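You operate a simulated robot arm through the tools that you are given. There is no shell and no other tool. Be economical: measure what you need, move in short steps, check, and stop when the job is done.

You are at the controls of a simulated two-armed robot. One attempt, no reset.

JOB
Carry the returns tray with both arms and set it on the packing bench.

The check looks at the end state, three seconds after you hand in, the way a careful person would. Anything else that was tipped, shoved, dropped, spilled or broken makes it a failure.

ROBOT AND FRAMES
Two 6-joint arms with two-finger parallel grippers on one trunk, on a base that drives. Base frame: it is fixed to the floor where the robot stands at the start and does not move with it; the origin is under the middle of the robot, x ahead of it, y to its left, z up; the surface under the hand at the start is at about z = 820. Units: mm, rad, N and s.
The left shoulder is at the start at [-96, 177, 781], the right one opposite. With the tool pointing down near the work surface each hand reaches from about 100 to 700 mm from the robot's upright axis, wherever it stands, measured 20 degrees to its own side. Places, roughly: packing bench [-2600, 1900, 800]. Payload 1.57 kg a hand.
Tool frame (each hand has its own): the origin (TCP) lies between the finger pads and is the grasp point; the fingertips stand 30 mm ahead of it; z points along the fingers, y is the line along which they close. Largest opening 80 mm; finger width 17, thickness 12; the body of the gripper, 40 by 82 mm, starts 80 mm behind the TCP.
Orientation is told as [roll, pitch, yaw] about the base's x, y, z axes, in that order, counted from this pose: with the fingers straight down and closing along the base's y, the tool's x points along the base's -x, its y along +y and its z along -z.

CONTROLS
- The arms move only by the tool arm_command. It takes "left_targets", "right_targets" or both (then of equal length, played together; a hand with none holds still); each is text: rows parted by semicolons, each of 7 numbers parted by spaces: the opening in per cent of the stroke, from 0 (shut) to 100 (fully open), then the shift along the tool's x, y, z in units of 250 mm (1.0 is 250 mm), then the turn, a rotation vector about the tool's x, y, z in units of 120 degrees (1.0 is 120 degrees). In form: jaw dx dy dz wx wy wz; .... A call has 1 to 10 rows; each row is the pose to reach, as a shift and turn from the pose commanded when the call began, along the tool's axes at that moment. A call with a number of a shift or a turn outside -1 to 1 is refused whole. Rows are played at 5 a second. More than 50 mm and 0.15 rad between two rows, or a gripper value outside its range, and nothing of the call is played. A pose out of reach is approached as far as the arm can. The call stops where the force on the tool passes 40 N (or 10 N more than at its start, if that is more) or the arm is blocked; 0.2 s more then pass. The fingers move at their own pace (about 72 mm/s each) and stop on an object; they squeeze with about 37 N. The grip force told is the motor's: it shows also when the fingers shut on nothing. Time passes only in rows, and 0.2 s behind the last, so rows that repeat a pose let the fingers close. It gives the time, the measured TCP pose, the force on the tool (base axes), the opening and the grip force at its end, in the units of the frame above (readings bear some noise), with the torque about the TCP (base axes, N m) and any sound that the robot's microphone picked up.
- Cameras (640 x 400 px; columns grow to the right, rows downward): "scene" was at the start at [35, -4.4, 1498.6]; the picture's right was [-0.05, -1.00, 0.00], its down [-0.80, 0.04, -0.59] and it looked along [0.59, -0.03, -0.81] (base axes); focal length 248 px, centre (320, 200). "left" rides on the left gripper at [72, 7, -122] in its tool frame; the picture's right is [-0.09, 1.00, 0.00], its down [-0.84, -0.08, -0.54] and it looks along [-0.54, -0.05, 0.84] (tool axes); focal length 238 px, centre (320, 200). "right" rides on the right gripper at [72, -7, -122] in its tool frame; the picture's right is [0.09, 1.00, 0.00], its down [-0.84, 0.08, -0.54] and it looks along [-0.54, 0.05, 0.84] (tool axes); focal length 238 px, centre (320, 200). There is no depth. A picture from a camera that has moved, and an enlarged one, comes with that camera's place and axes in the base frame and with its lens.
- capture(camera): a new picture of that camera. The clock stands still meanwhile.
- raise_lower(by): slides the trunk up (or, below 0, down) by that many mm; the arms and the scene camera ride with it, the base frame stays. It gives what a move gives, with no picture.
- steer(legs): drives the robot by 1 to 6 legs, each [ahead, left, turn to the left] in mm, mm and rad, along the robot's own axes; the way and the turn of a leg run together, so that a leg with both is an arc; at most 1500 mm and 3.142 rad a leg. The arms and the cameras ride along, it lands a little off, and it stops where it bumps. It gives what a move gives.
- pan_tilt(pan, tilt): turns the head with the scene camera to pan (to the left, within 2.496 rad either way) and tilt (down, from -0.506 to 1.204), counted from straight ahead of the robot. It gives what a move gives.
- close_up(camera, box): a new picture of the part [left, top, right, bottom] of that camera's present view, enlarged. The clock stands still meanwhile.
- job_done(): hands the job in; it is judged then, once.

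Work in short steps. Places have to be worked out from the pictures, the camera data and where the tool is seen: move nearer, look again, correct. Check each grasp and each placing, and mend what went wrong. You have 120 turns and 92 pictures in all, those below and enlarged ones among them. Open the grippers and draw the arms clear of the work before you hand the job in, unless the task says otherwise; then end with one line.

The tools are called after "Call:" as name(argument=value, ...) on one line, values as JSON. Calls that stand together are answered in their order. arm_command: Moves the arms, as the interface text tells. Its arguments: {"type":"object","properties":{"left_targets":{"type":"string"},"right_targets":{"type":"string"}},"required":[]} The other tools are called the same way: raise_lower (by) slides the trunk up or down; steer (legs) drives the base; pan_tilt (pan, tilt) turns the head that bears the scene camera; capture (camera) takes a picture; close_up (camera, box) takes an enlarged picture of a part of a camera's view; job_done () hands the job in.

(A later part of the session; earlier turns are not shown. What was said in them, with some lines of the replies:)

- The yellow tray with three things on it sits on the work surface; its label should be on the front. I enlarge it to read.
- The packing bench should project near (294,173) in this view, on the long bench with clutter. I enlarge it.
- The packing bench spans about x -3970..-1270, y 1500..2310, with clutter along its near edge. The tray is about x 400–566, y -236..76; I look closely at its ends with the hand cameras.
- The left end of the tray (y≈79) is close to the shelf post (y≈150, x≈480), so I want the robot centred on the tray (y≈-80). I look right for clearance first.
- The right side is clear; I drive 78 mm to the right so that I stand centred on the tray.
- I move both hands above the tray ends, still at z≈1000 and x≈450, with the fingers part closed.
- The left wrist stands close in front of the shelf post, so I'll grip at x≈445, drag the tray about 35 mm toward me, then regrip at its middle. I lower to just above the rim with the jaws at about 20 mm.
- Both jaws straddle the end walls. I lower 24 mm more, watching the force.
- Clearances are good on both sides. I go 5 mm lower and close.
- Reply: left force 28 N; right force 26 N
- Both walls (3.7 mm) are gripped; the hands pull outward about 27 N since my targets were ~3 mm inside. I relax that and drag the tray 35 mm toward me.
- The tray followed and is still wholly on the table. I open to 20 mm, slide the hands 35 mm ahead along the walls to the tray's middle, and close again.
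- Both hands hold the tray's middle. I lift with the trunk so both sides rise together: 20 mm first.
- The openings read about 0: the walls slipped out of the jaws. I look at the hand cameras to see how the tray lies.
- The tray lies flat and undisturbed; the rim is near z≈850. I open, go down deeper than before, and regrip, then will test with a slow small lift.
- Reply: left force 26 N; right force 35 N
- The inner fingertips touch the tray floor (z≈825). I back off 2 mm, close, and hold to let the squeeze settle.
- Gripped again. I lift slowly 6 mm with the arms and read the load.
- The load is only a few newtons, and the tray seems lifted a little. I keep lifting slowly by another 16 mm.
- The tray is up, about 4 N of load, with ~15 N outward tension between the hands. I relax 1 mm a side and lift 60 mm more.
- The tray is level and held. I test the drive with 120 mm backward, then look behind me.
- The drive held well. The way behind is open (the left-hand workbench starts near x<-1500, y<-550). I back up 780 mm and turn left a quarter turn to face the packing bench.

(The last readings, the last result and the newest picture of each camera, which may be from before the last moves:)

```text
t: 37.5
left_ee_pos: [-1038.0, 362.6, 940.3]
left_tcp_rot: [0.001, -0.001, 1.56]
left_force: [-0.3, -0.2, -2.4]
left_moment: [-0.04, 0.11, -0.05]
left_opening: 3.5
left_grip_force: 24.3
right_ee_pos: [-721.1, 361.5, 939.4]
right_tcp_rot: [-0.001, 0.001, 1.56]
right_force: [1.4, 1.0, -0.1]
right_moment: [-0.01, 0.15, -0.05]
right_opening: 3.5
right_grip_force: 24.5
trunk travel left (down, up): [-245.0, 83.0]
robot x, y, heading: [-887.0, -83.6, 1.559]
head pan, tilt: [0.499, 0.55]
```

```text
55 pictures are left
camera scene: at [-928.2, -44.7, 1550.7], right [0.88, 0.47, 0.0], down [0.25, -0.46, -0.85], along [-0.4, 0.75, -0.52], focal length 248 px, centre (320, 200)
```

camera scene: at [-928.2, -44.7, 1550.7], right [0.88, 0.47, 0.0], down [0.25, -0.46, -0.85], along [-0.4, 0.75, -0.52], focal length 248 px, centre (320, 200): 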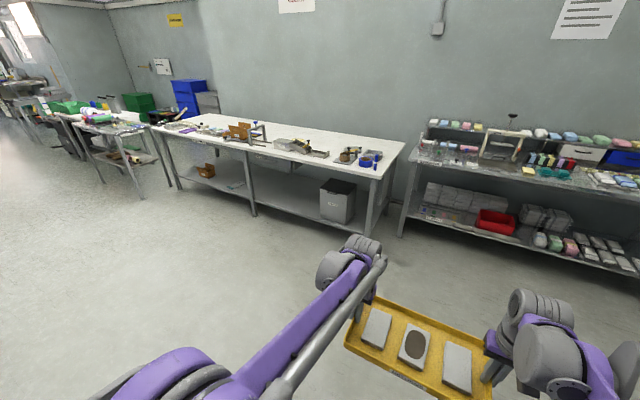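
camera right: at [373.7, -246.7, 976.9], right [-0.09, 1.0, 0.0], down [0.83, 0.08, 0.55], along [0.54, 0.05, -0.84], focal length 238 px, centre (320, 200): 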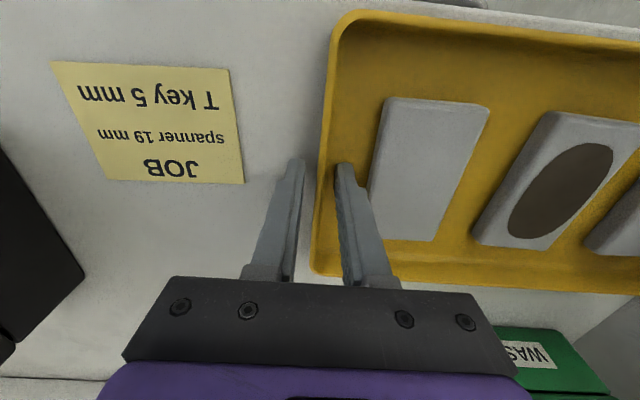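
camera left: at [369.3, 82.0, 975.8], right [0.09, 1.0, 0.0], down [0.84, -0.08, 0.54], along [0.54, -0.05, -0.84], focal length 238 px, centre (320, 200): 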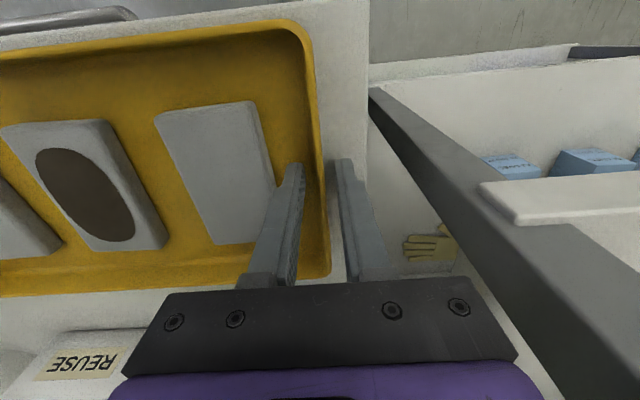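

Held well. I enlarge the bench to find a clear spot on it.

Call:
close_up(camera="scene", box=[140, 95, 420, 270])

```text
2.29 times, centred on (280, 182) of scene
camera zoom: at [-928.2, -44.7, 1550.7], right [0.88, 0.47, 0.0], down [0.25, -0.46, -0.85], along [-0.4, 0.75, -0.52], focal length 566 px, centre (411, 240)
```

zoom: 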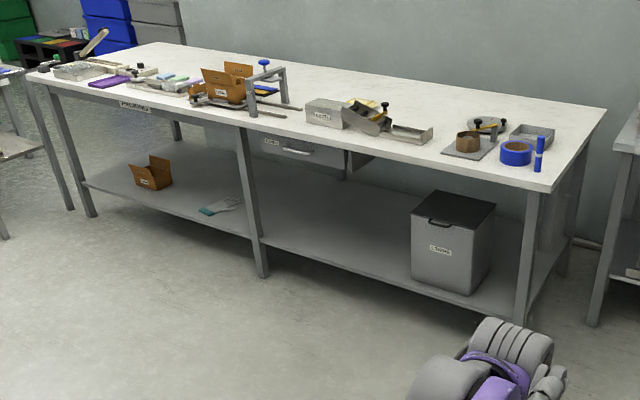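

The front half of the bench is cluttered, the back half is clear near x≈-1830. I drive over to stand in front of it, short of the edge, and look again.

Call:
steer(legs=[[0, 940, 0], [740, 0, 0]])

Call:
pan_tilt(pan=0.0, tilt=0.5)

Call:
capture(camera="scene")

Call:
close_up(camera="scene", box=[160, 90, 480, 290])

```text
t: 49.7
left_ee_pos: [-1948.9, 1127.2, 940.0]
left_tcp_rot: [0.001, 0.001, 1.549]
left_force: [-0.3, 0.2, -1.9]
left_moment: [0.04, 0.1, -0.07]
left_opening: 3.5
left_grip_force: 24.4
right_ee_pos: [-1633.9, 1122.5, 939.6]
right_tcp_rot: [-0.002, 0.001, 1.548]
right_force: [1.7, 0.4, -0.7]
right_moment: [-0.03, 0.16, -0.01]
right_opening: 3.5
right_grip_force: 24.5
trunk travel left (down, up): [-245.0, 83.0]
robot x, y, heading: [-1805.3, 675.8, 1.547]
head pan, tilt: [0.499, 0.55]
```

```text
t: 50.6
left_ee_pos: [-1949.2, 1127.1, 940.9]
left_tcp_rot: [0.0, 0.0, 1.548]
left_force: [-0.7, 0.0, -1.9]
left_moment: [-0.02, 0.07, -0.07]
left_opening: 3.5
left_grip_force: 24.8
right_ee_pos: [-1633.4, 1123.1, 940.3]
right_tcp_rot: [0.0, 0.0, 1.546]
right_force: [0.8, 0.4, -1.0]
right_moment: [-0.02, 0.13, -0.02]
right_opening: 3.8
right_grip_force: 24.7
trunk travel left (down, up): [-245.0, 83.0]
robot x, y, heading: [-1800.7, 683.0, 1.548]
head pan, tilt: [0.0, 0.499]
```

```text
53 pictures are left
camera scene: at [-1801.4, 730.6, 1555.3], right [1.0, -0.02, 0.0], down [-0.01, -0.48, -0.88], along [0.02, 0.88, -0.48], focal length 248 px, centre (320, 200)
```

scene: 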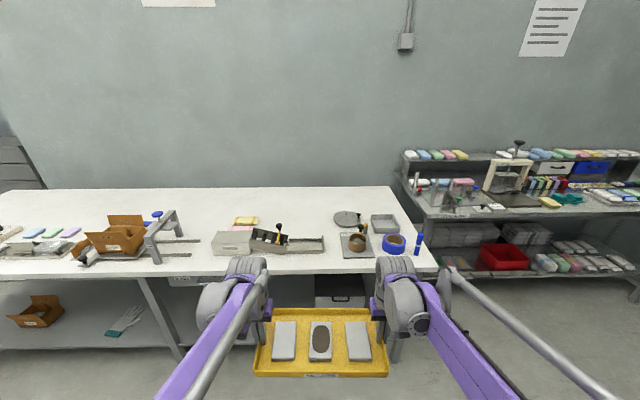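

```text
2.00 times, centred on (320, 190) of scene
camera zoom: at [-1801.4, 730.6, 1555.3], right [1.0, -0.02, 0.0], down [-0.01, -0.48, -0.88], along [0.02, 0.88, -0.48], focal length 495 px, centre (320, 220)
```

zoom: 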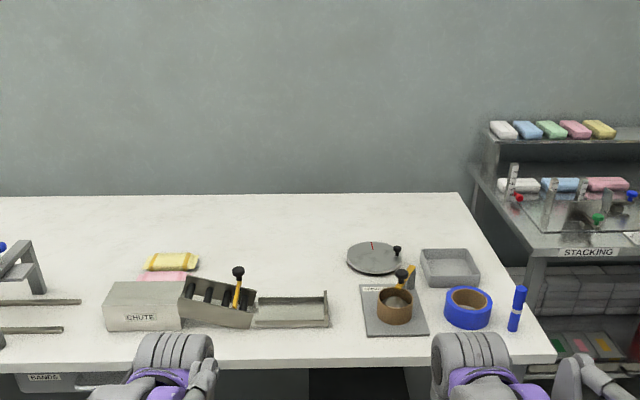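

Clear room on the bench lies behind the metal channel, between the yellow block (x≈-2107) and the grey disc (x≈-1696), y≈1830–1990. The knob in front is up to z≈915, so I raise the tray 75 mm with the arms, then square up and move closer.

Call:
arm_command(left_targets="0 0 0 -0.03 0 0 0; 0 0 0 -0.06 0 0 0; 0 0 0 -0.09 0 0 0; 0 0 0 -0.12 0 0 0; 0 0 0 -0.15 0 0 0; 0 0 0 -0.18 0 0 0; 0 0 0 -0.21 0 0 0; 0 0 0 -0.25 0 0 0; 0 0 0 -0.28 0 0 0; 0 0 0 -0.3 0 0 0", right_targets="0 0 0 -0.03 0 0 0; 0 0 0 -0.06 0 0 0; 0 0 0 -0.09 0 0 0; 0 0 0 -0.12 0 0 0; 0 0 0 -0.15 0 0 0; 0 0 0 -0.18 0 0 0; 0 0 0 -0.21 0 0 0; 0 0 0 -0.25 0 0 0; 0 0 0 -0.28 0 0 0; 0 0 0 -0.3 0 0 0")

Call:
steer(legs=[[0, 0, 0.022], [200, 96, 0]])

Call:
pan_tilt(pan=0.0, tilt=0.62)

Call:
capture(camera="scene")

Call:
close_up(camera="scene", box=[180, 100, 460, 275])

```text
t: 52.8
left_ee_pos: [-1946.6, 1127.7, 1015.4]
left_tcp_rot: [0.002, 0.0, 1.55]
left_force: [1.8, 0.0, -1.5]
left_moment: [0.02, 0.06, -0.04]
left_opening: 3.4
left_grip_force: 24.5
right_ee_pos: [-1632.2, 1122.4, 1015.5]
right_tcp_rot: [-0.001, 0.0, 1.546]
right_force: [-1.8, -0.1, 0.1]
right_moment: [-0.02, 0.12, 0.0]
right_opening: 3.5
right_grip_force: 24.7
trunk travel left (down, up): [-245.0, 83.0]
robot x, y, heading: [-1804.4, 678.8, 1.549]
head pan, tilt: [0.0, 0.499]
```

```text
t: 54.9
left_ee_pos: [-2053.0, 1319.0, 1014.7]
left_tcp_rot: [-0.001, 0.0, 1.569]
left_force: [4.1, -0.4, -2.4]
left_moment: [-0.05, 0.01, -0.07]
left_opening: 3.7
left_grip_force: 24.3
right_ee_pos: [-1738.1, 1320.2, 1014.7]
right_tcp_rot: [-0.003, 0.001, 1.57]
right_force: [-4.8, 0.7, -1.0]
right_moment: [0.03, 0.17, -0.03]
right_opening: 3.7
right_grip_force: 24.5
trunk travel left (down, up): [-245.0, 83.0]
robot x, y, heading: [-1900.3, 871.6, 1.568]
head pan, tilt: [0.0, 0.499]
```

```text
t: 55.5
left_ee_pos: [-2053.5, 1317.6, 1015.0]
left_tcp_rot: [0.0, 0.0, 1.57]
left_force: [0.4, -0.3, -1.3]
left_moment: [-0.02, 0.07, -0.03]
left_opening: 3.5
left_grip_force: 24.7
right_ee_pos: [-1737.1, 1321.1, 1014.3]
right_tcp_rot: [0.001, 0.0, 1.569]
right_force: [-0.7, 0.6, -1.3]
right_moment: [-0.01, 0.11, -0.01]
right_opening: 3.7
right_grip_force: 24.2
trunk travel left (down, up): [-245.0, 83.0]
robot x, y, heading: [-1897.2, 875.1, 1.572]
head pan, tilt: [0.0, 0.62]
```

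```text
51 pictures are left
camera scene: at [-1898.2, 921.3, 1544.6], right [1.0, 0.0, 0.0], down [0.0, -0.58, -0.81], along [0.0, 0.81, -0.58], focal length 248 px, centre (320, 200)
```

scene: 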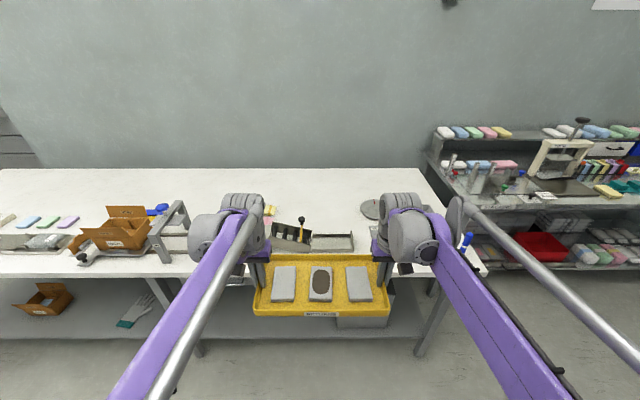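

```text
2.29 times, centred on (320, 188) of scene
camera zoom: at [-1898.2, 921.3, 1544.6], right [1.0, 0.0, 0.0], down [0.0, -0.58, -0.81], along [0.0, 0.81, -0.58], focal length 566 px, centre (320, 229)
```

zoom: 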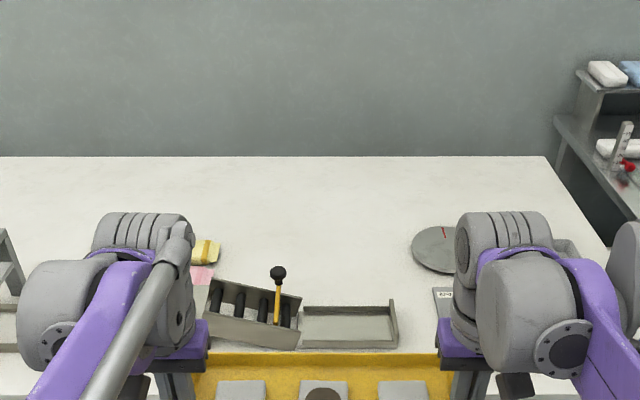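

Measured again: tray should go to centre about (-1906, 1855), with ~26 mm spare beside disc and yellow block and ~35 mm behind the tool block. I drive 345 mm ahead (feet should stay short of the bench) and 10 mm left.

Call:
steer(legs=[[200, 10, 0], [145, 0, 0]])

Call:
pan_tilt(pan=0.0, tilt=0.85)

Call:
capture(camera="scene")

```text
t: 58.1
left_ee_pos: [-2062.7, 1659.5, 1014.5]
left_tcp_rot: [0.001, -0.001, 1.567]
left_force: [-0.3, 0.2, -1.9]
left_moment: [-0.02, 0.06, -0.02]
left_opening: 3.6
left_grip_force: 24.5
right_ee_pos: [-1746.6, 1661.8, 1014.0]
right_tcp_rot: [0.0, 0.001, 1.568]
right_force: [-0.6, 0.9, -0.8]
right_moment: [-0.02, 0.14, 0.0]
right_opening: 3.7
right_grip_force: 24.5
trunk travel left (down, up): [-245.0, 83.0]
robot x, y, heading: [-1911.0, 1218.9, 1.565]
head pan, tilt: [0.0, 0.62]
```

```text
t: 58.8
left_ee_pos: [-2061.3, 1659.0, 1014.5]
left_tcp_rot: [0.0, -0.002, 1.568]
left_force: [0.7, 0.2, -2.9]
left_moment: [0.0, 0.08, -0.06]
left_opening: 3.6
left_grip_force: 24.3
right_ee_pos: [-1745.3, 1660.8, 1014.5]
right_tcp_rot: [0.0, 0.0, 1.566]
right_force: [0.0, 0.9, -1.3]
right_moment: [-0.01, 0.1, -0.03]
right_opening: 3.4
right_grip_force: 24.3
trunk travel left (down, up): [-245.0, 83.0]
robot x, y, heading: [-1911.1, 1214.3, 1.565]
head pan, tilt: [0.0, 0.85]
```

```text
49 pictures are left
camera scene: at [-1907.1, 1253.0, 1525.4], right [1.0, 0.0, 0.0], down [0.0, -0.75, -0.66], along [0.0, 0.66, -0.75], focal length 248 px, centre (320, 200)
```

scene: 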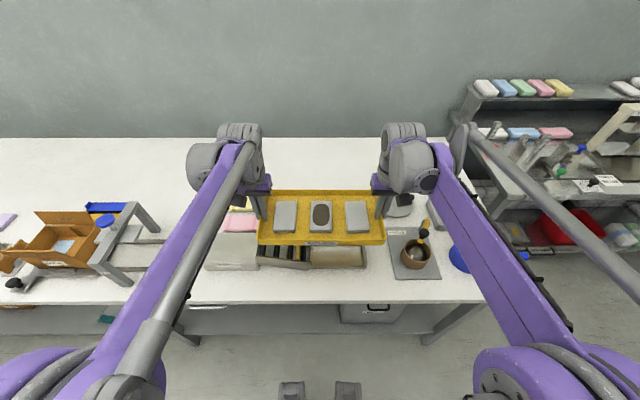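

All good. I extend both arms 195 mm ahead in small steps, lowering about 25 mm on the way (still above the knob).

Call:
arm_command(left_targets="0 -0.08 0 0 0 0 0; 0 -0.16 0 0 0 0 0; 0 -0.24 0 0 0 0 0; 0 -0.32 0 0.01 0 0 0; 0 -0.4 0 0.02 0 0 0; 0 -0.48 0 0.03 0 0 0", right_targets="0 -0.08 0 0 0 0 0; 0 -0.16 0 0 0 0 0; 0 -0.24 0 0 0 0 0; 0 -0.32 0 0.01 0 0 0; 0 -0.4 0 0.02 0 0 0; 0 -0.48 0 0.03 0 0 0")

Call:
capture(camera="scene")

```text
t: 60.2
left_ee_pos: [-2061.7, 1780.1, 1008.5]
left_tcp_rot: [0.001, 0.002, 1.567]
left_force: [-0.3, 0.8, -3.5]
left_moment: [-0.03, 0.23, 0.1]
left_opening: 3.4
left_grip_force: 24.2
right_ee_pos: [-1746.8, 1782.4, 1006.3]
right_tcp_rot: [0.0, 0.002, 1.568]
right_force: [0.6, -1.6, 0.3]
right_moment: [0.01, 0.3, 0.05]
right_opening: 3.9
right_grip_force: 24.4
trunk travel left (down, up): [-245.0, 83.0]
robot x, y, heading: [-1907.9, 1216.2, 1.563]
head pan, tilt: [0.0, 0.85]
```

```text
48 pictures are left
camera scene: at [-1907.2, 1255.1, 1525.3], right [1.0, 0.0, 0.0], down [0.0, -0.75, -0.66], along [0.0, 0.66, -0.75], focal length 248 px, centre (320, 200)
```

scene: 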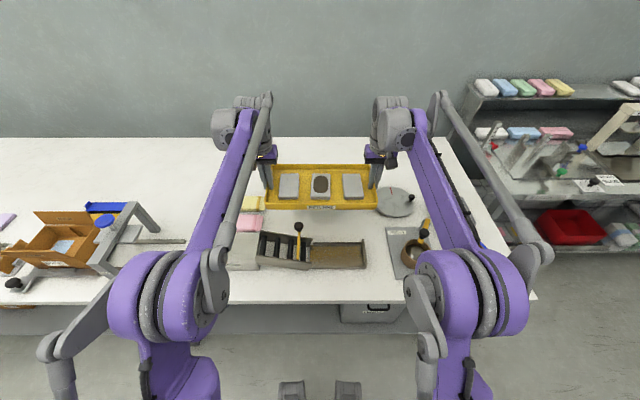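

Steady. I extend the remaining 75 mm and start lowering.

Call:
arm_command(left_targets="0 -0.08 0 0.01 0 0 0; 0 -0.16 0 0.03 0 0 0; 0 -0.24 0 0.06 0 0 0; 0 -0.3 0 0.1 0 0 0; 0 -0.3 0 0.16 0 0 0; 0 -0.3 0 0.22 0 0 0; 0 -0.3 0 0.28 0 0 0", right_targets="0 -0.08 0 0.01 0 0 0; 0 -0.16 0 0.03 0 0 0; 0 -0.24 0 0.06 0 0 0; 0 -0.3 0 0.1 0 0 0; 0 -0.3 0 0.16 0 0 0; 0 -0.3 0 0.22 0 0 0; 0 -0.3 0 0.28 0 0 0")

Call:
capture(camera="scene")

Call:
capture(camera="left")

Call:
capture(camera="right")

```text
t: 61.8
left_ee_pos: [-2061.1, 1855.0, 937.4]
left_tcp_rot: [-0.001, -0.001, 1.567]
left_force: [3.2, -0.2, -1.8]
left_moment: [-0.03, 0.04, 0.01]
left_opening: 3.4
left_grip_force: 25.1
right_ee_pos: [-1744.4, 1855.7, 936.7]
right_tcp_rot: [0.0, -0.001, 1.566]
right_force: [-4.0, 0.0, -1.3]
right_moment: [0.1, 0.1, -0.04]
right_opening: 3.9
right_grip_force: 24.7
trunk travel left (down, up): [-245.0, 83.0]
robot x, y, heading: [-1910.2, 1215.8, 1.568]
head pan, tilt: [0.0, 0.85]
```

```text
47 pictures are left
camera scene: at [-1907.1, 1253.3, 1525.3], right [1.0, 0.0, 0.0], down [0.0, -0.75, -0.66], along [0.0, 0.66, -0.75], focal length 248 px, centre (320, 200)
```

scene: 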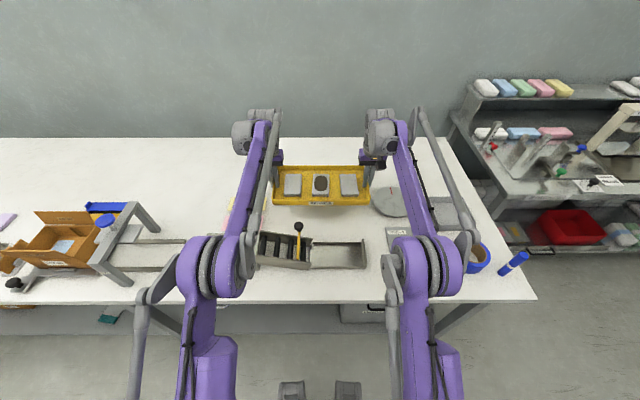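

```text
46 pictures are left
camera left: at [-2069.0, 1782.3, 1058.5], right [-1.0, 0.1, 0.0], down [0.08, 0.84, 0.54], along [0.05, 0.54, -0.84], focal length 238 px, centre (320, 200)
```

left: 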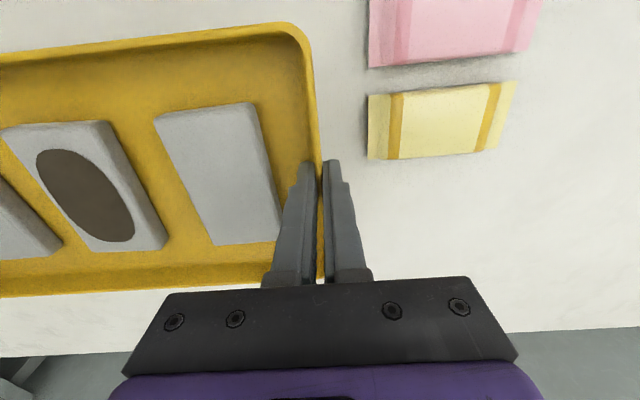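

```text
45 pictures are left
camera right: at [-1738.6, 1784.1, 1059.2], right [-1.0, -0.09, 0.0], down [-0.07, 0.84, 0.54], along [-0.05, 0.54, -0.84], focal length 238 px, centre (320, 200)
```

right: 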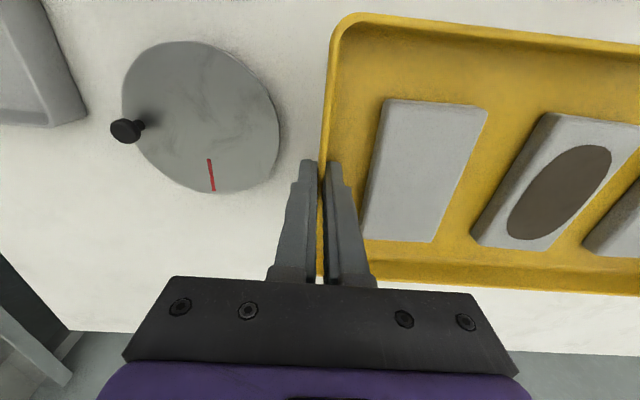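

Clearances by picture: yellow block at x≈-2113, disc edge at x≈-1702, tray clear on all sides. I shift 3 mm left and lower to just above the bench.

Call:
arm_command(left_targets="0 0 0.006 0.05 0 0 0; 0 0 0.012 0.1 0 0 0; 0 0 0.012 0.15 0 0 0; 0 0 0.012 0.2 0 0 0; 0 0 0.012 0.25 0 0 0; 0 0 0.012 0.3 0 0 0; 0 0 0.012 0.33 0 0 0; 0 0 0.012 0.36 0 0 0", right_targets="0 0 0.006 0.05 0 0 0; 0 0 0.012 0.1 0 0 0; 0 0 0.012 0.15 0 0 0; 0 0 0.012 0.2 0 0 0; 0 0 0.012 0.25 0 0 0; 0 0 0.012 0.3 0 0 0; 0 0 0.012 0.33 0 0 0; 0 0 0.012 0.36 0 0 0")

Call:
capture(camera="left")

Call:
capture(camera="right")

Call:
close_up(camera="scene", box=[200, 120, 440, 270])

```text
t: 63.6
left_ee_pos: [-2064.1, 1854.9, 847.4]
left_tcp_rot: [0.0, 0.0, 1.568]
left_force: [6.1, -0.3, -2.0]
left_moment: [0.05, -0.06, -0.05]
left_opening: 3.3
left_grip_force: 23.9
right_ee_pos: [-1747.5, 1855.4, 847.0]
right_tcp_rot: [0.0, 0.001, 1.566]
right_force: [-5.7, 0.8, -2.2]
right_moment: [-0.11, 0.18, -0.08]
right_opening: 3.7
right_grip_force: 24.6
trunk travel left (down, up): [-245.0, 83.0]
robot x, y, heading: [-1906.6, 1218.7, 1.566]
head pan, tilt: [0.0, 0.85]
```

```text
44 pictures are left
camera left: at [-2072.0, 1782.8, 968.5], right [-1.0, 0.1, 0.0], down [0.08, 0.84, 0.54], along [0.05, 0.54, -0.84], focal length 238 px, centre (320, 200)
```

left: 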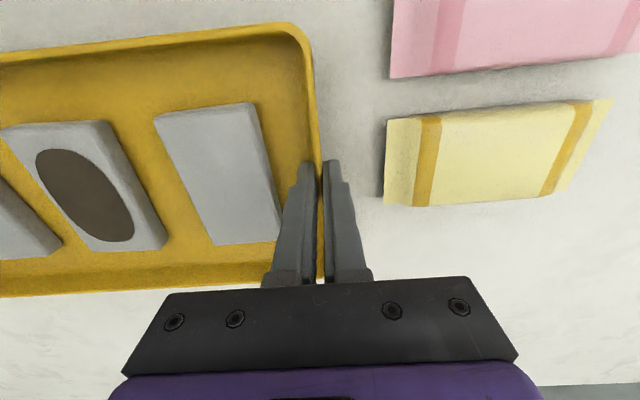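

```text
43 pictures are left
camera right: at [-1741.8, 1784.2, 969.3], right [-1.0, -0.09, 0.0], down [-0.07, 0.84, 0.54], along [-0.05, 0.54, -0.84], focal length 238 px, centre (320, 200)
```

right: 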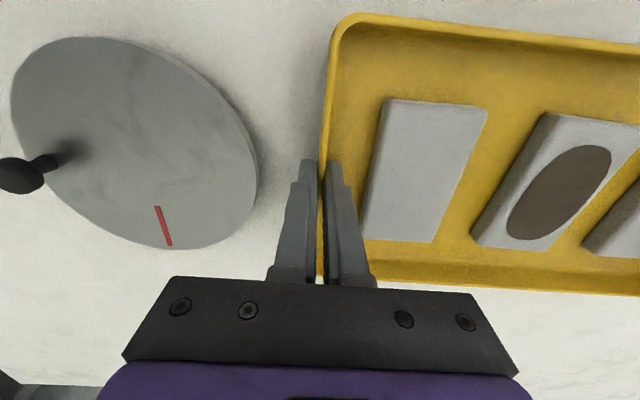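

```text
2.67 times, centred on (320, 195) of scene
camera zoom: at [-1907.1, 1253.4, 1525.3], right [1.0, 0.0, 0.0], down [0.0, -0.75, -0.66], along [0.0, 0.66, -0.75], focal length 660 px, centre (320, 213)
```

zoom: 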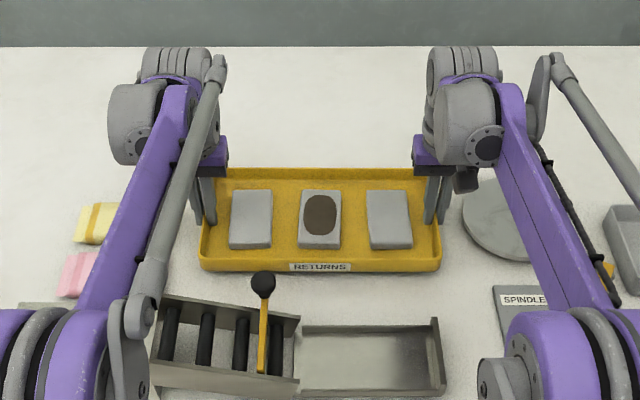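

Plenty of room all round. I lower gently another ~12 mm in small steps to touch down.

Call:
arm_command(left_targets="0 0 0 0.01 0 0 0; 0 0 0 0.02 0 0 0; 0 0 0 0.028 0 0 0; 0 0 0 0.036 0 0 0; 0 0 0 0.042 0 0 0; 0 0 0 0.048 0 0 0; 0 0 0 0.048 0 0 0", right_targets="0 0 0 0.01 0 0 0; 0 0 0 0.02 0 0 0; 0 0 0 0.028 0 0 0; 0 0 0 0.036 0 0 0; 0 0 0 0.042 0 0 0; 0 0 0 0.048 0 0 0; 0 0 0 0.048 0 0 0")

```text
t: 65.2
left_ee_pos: [-2063.7, 1855.2, 835.6]
left_tcp_rot: [0.0, 0.001, 1.568]
left_force: [9.8, -1.0, -2.8]
left_moment: [-0.01, 0.02, -0.09]
left_opening: 3.6
left_grip_force: 24.3
right_ee_pos: [-1747.4, 1856.0, 835.1]
right_tcp_rot: [0.0, 0.001, 1.569]
right_force: [-9.8, 1.2, 0.6]
right_moment: [0.06, 0.32, -0.08]
right_opening: 3.3
right_grip_force: 24.7
trunk travel left (down, up): [-245.0, 83.0]
robot x, y, heading: [-1911.3, 1214.7, 1.569]
head pan, tilt: [0.0, 0.85]
```

Not clearly down yet (right load just vanished). I lower 5 mm more in 1–1.5 mm steps.

Call:
arm_command(left_targets="0 0 0 0.006 0 0 0; 0 0 0 0.01 0 0 0; 0 0 0 0.01 0 0 0", right_targets="0 0 0 0.006 0 0 0; 0 0 0 0.01 0 0 0; 0 0 0 0.01 0 0 0")

```text
t: 66.0
left_ee_pos: [-2063.5, 1854.9, 835.3]
left_tcp_rot: [-0.002, -0.003, 1.566]
left_force: [8.1, 4.0, 3.7]
left_moment: [-0.67, -0.07, -0.02]
left_opening: 3.8
left_grip_force: 24.7
right_ee_pos: [-1748.0, 1856.1, 835.5]
right_tcp_rot: [-0.001, -0.002, 1.568]
right_force: [-9.7, 8.8, 30.9]
right_moment: [-0.44, 0.29, 0.25]
right_opening: 3.7
right_grip_force: 25.0
trunk travel left (down, up): [-245.0, 83.0]
robot x, y, heading: [-1909.5, 1216.6, 1.564]
head pan, tilt: [0.0, 0.85]
```

It is down (31 N up on the right, load off the left). I ease up 1.5 mm and open the jaws to 20 mm.

Call:
arm_command(left_targets="0 0 0 -0.005 0 0 0; 12 0 0 -0.005 0 0 0; 25 0 0 -0.005 0 0 0; 25 0 0 -0.005 0 0 0", right_targets="0 0 0 -0.006 0 0 0; 12 0 0 -0.006 0 0 0; 25 0 0 -0.006 0 0 0; 25 0 0 -0.006 0 0 0")

Call:
capture(camera="left")

Call:
capture(camera="right")

```text
t: 67.0
left_ee_pos: [-2063.1, 1853.4, 836.0]
left_tcp_rot: [0.0, -0.003, 1.569]
left_force: [0.4, 0.2, -0.8]
left_moment: [0.02, 0.02, -0.01]
left_opening: 19.9
left_grip_force: 0.2
right_ee_pos: [-1747.9, 1854.3, 833.2]
right_tcp_rot: [-0.002, 0.0, 1.565]
right_force: [7.5, -1.5, 19.6]
right_moment: [-0.02, -0.07, -0.05]
right_opening: 12.7
right_grip_force: 0.0
trunk travel left (down, up): [-245.0, 83.0]
robot x, y, heading: [-1910.8, 1215.0, 1.569]
head pan, tilt: [0.0, 0.85]
```

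```text
41 pictures are left
camera left: at [-2071.1, 1780.8, 957.4], right [-1.0, 0.1, 0.0], down [0.08, 0.84, 0.54], along [0.05, 0.54, -0.84], focal length 238 px, centre (320, 200)
```

left: 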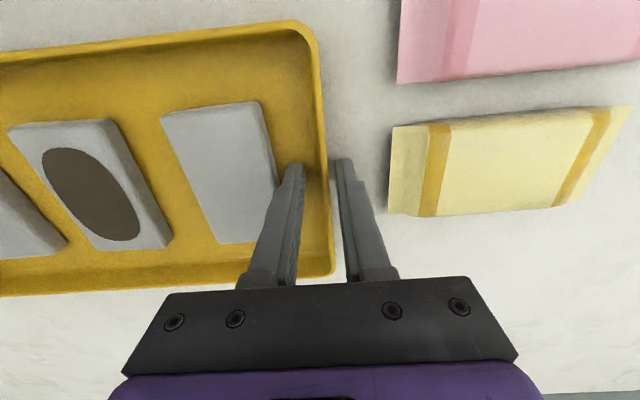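

```text
40 pictures are left
camera right: at [-1740.5, 1782.2, 957.3], right [-1.0, -0.09, 0.0], down [-0.07, 0.84, 0.54], along [-0.05, 0.54, -0.84], focal length 238 px, centre (320, 200)
```

right: 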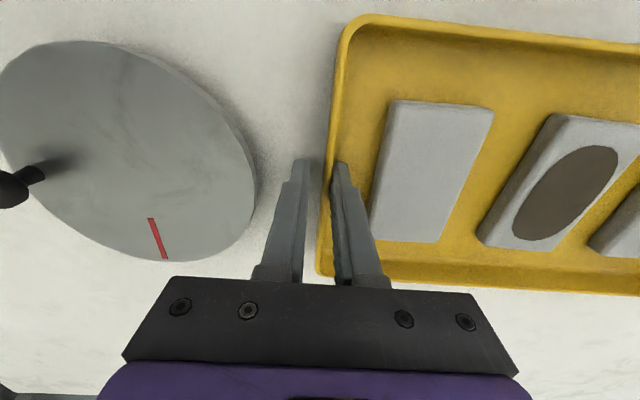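

The right fingertip is still pressing on the tray floor. I raise both straight up slowly with the jaws at about 16–20 mm.

Call:
arm_command(left_targets="25 0 0 -0.01 0 0 0; 25 0 0 -0.03 0 0 0; 25 0 0 -0.06 0 0 0; 25 0 0 -0.1 0 0 0; 25 0 0 -0.15 0 0 0; 25 0 0 -0.2 0 0 0", right_targets="16 0 0 -0.01 0 0 0; 20 0 0 -0.03 0 0 0; 20 0 0 -0.06 0 0 0; 20 0 0 -0.1 0 0 0; 20 0 0 -0.15 0 0 0; 20 0 0 -0.2 0 0 0")

Call:
capture(camera="left")

Call:
capture(camera="right")

```text
t: 68.4
left_ee_pos: [-2063.2, 1855.2, 884.6]
left_tcp_rot: [0.0, 0.0, 1.566]
left_force: [-0.5, -0.3, 0.7]
left_moment: [0.02, 0.02, -0.01]
left_opening: 20.1
left_grip_force: 0.0
right_ee_pos: [-1747.8, 1856.4, 884.8]
right_tcp_rot: [0.001, -0.001, 1.565]
right_force: [-0.5, -0.2, 0.2]
right_moment: [0.01, 0.0, 0.01]
right_opening: 16.2
right_grip_force: 0.0
trunk travel left (down, up): [-245.0, 83.0]
robot x, y, heading: [-1903.9, 1216.6, 1.569]
head pan, tilt: [0.0, 0.85]
```

```text
39 pictures are left
camera left: at [-2071.2, 1783.0, 1005.3], right [-1.0, 0.1, 0.0], down [0.08, 0.84, 0.54], along [0.05, 0.54, -0.84], focal length 238 px, centre (320, 200)
```

left: 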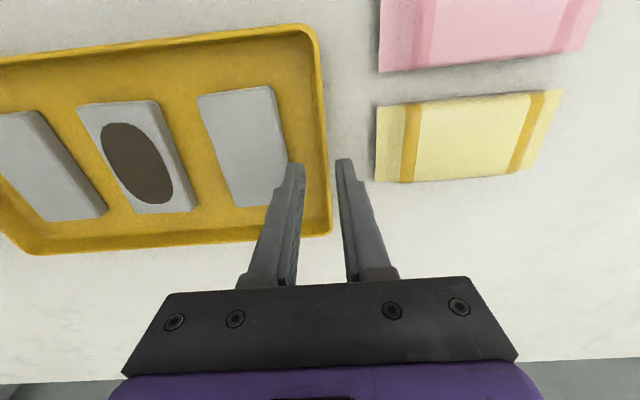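

```text
38 pictures are left
camera right: at [-1741.5, 1783.8, 1007.5], right [-1.0, -0.09, 0.0], down [-0.07, 0.84, 0.54], along [-0.05, 0.54, -0.84], focal length 238 px, centre (320, 200)
```

right: 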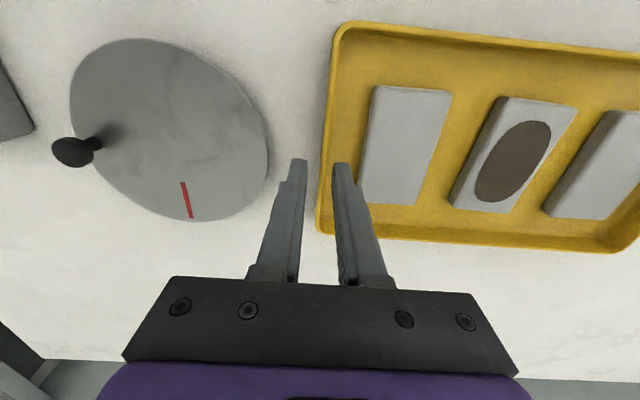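

The tray is released and flat. I lift both hands another 150 mm, then draw them back and drive away.

Call:
arm_command(left_targets="25 0 0 -0.12 0 0 0; 25 0 0 -0.24 0 0 0; 25 0 0 -0.36 0 0 0; 25 0 0 -0.48 0 0 0; 25 0.14 0 -0.54 0 0 0; 25 0.28 0 -0.58 0 0 0; 25 0.42 0 -0.58 0 0 0; 25 0.56 0 -0.58 0 0 0; 25 0.7 0 -0.58 0 0 0", right_targets="25 0 0 -0.12 0 0 0; 25 0 0 -0.24 0 0 0; 25 0 0 -0.36 0 0 0; 25 0 0 -0.48 0 0 0; 25 0.14 0 -0.54 0 0 0; 25 0.28 0 -0.58 0 0 0; 25 0.42 0 -0.58 0 0 0; 25 0.56 0 -0.58 0 0 0; 25 0.7 0 -0.58 0 0 0")

Call:
steer(legs=[[-400, 0, 0]])

Call:
pan_tilt(pan=0.0, tilt=0.55)

Call:
capture(camera="scene")

Call:
close_up(camera="scene", box=[190, 100, 450, 262])

```text
t: 70.4
left_ee_pos: [-2066.5, 1675.9, 1031.0]
left_tcp_rot: [0.0, -0.002, 1.567]
left_force: [0.1, -1.4, -0.7]
left_moment: [0.05, 0.0, 0.01]
left_opening: 20.0
left_grip_force: 0.1
left hand out of reach, approached as far as the arm can: row 4
right_ee_pos: [-1749.1, 1677.1, 1029.7]
right_tcp_rot: [0.001, -0.002, 1.567]
right_force: [-0.4, -0.3, 1.0]
right_moment: [0.0, -0.04, 0.01]
right_opening: 20.0
right_grip_force: 0.0
right hand out of reach, approached as far as the arm can: row 4
trunk travel left (down, up): [-245.0, 83.0]
robot x, y, heading: [-1911.6, 1216.0, 1.571]
head pan, tilt: [0.0, 0.85]
```

```text
t: 72.9
left_ee_pos: [-2065.0, 1283.7, 1028.9]
left_tcp_rot: [0.0, -0.001, 1.561]
left_force: [-0.1, 0.2, -0.3]
left_moment: [0.02, -0.05, 0.02]
left_opening: 19.6
left_grip_force: 0.0
right_ee_pos: [-1748.5, 1281.1, 1029.7]
right_tcp_rot: [0.001, 0.001, 1.56]
right_force: [0.3, 0.4, 0.3]
right_moment: [0.0, -0.01, 0.03]
right_opening: 20.0
right_grip_force: 0.0
trunk travel left (down, up): [-245.0, 83.0]
robot x, y, heading: [-1910.4, 815.9, 1.557]
head pan, tilt: [0.0, 0.85]
```

```text
t: 73.7
left_ee_pos: [-2065.9, 1282.4, 1030.7]
left_tcp_rot: [0.0, 0.0, 1.561]
left_force: [0.5, 1.1, -0.5]
left_moment: [0.01, 0.0, -0.01]
left_opening: 19.9
left_grip_force: 0.0
right_ee_pos: [-1747.9, 1282.2, 1028.3]
right_tcp_rot: [-0.001, 0.0, 1.561]
right_force: [0.4, -0.1, 0.0]
right_moment: [-0.03, -0.01, 0.01]
right_opening: 20.3
right_grip_force: 0.0
trunk travel left (down, up): [-245.0, 83.0]
robot x, y, heading: [-1911.7, 819.5, 1.564]
head pan, tilt: [0.0, 0.55]
```

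```text
37 pictures are left
camera scene: at [-1909.7, 867.4, 1550.7], right [1.0, -0.01, 0.0], down [-0.01, -0.52, -0.85], along [0.01, 0.85, -0.52], focal length 248 px, centre (320, 200)
```

scene: 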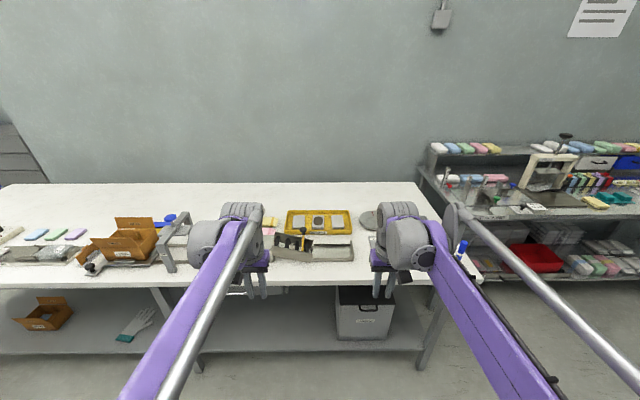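

```text
2.46 times, centred on (320, 181) of scene
camera zoom: at [-1909.7, 867.4, 1550.7], right [1.0, -0.01, 0.0], down [-0.01, -0.52, -0.85], along [0.01, 0.85, -0.52], focal length 610 px, centre (320, 247)
```

zoom: 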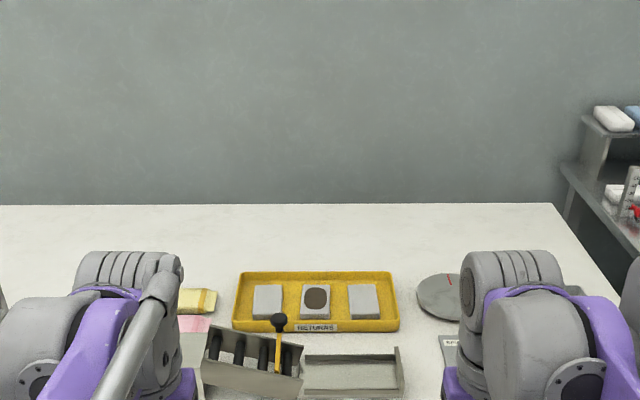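

The tray lies flat on the packing bench with its three plates in place, and its neighbours look untouched. I open the grippers fully, clear of everything, and hand in.

Call:
arm_command(left_targets="100 0 0 0 0 0 0; 100 0 0 0 0 0 0; 100 0 0 0 0 0 0", right_targets="100 0 0 0 0 0 0; 100 0 0 0 0 0 0; 100 0 0 0 0 0 0")

Call:
job_done()

```text
t: 74.5
left_ee_pos: [-2066.8, 1283.3, 1029.5]
left_tcp_rot: [-0.002, 0.001, 1.56]
left_force: [0.3, -0.3, -0.5]
left_moment: [-0.01, 0.01, 0.0]
left_opening: 80.1
left_grip_force: 0.1
right_ee_pos: [-1747.7, 1281.8, 1030.7]
right_tcp_rot: [0.0, 0.001, 1.56]
right_force: [0.0, 0.5, 0.0]
right_moment: [0.0, 0.0, 0.0]
right_opening: 80.1
right_grip_force: 0.0
trunk travel left (down, up): [-245.0, 83.0]
robot x, y, heading: [-1907.3, 818.3, 1.558]
head pan, tilt: [0.0, 0.55]
```

```text
The job is handed in.
```

The returns tray is flat on the packing bench with its three plates still in it; nothing else looked disturbed in the last pictures, both grippers are open and clear, and the job is handed in.
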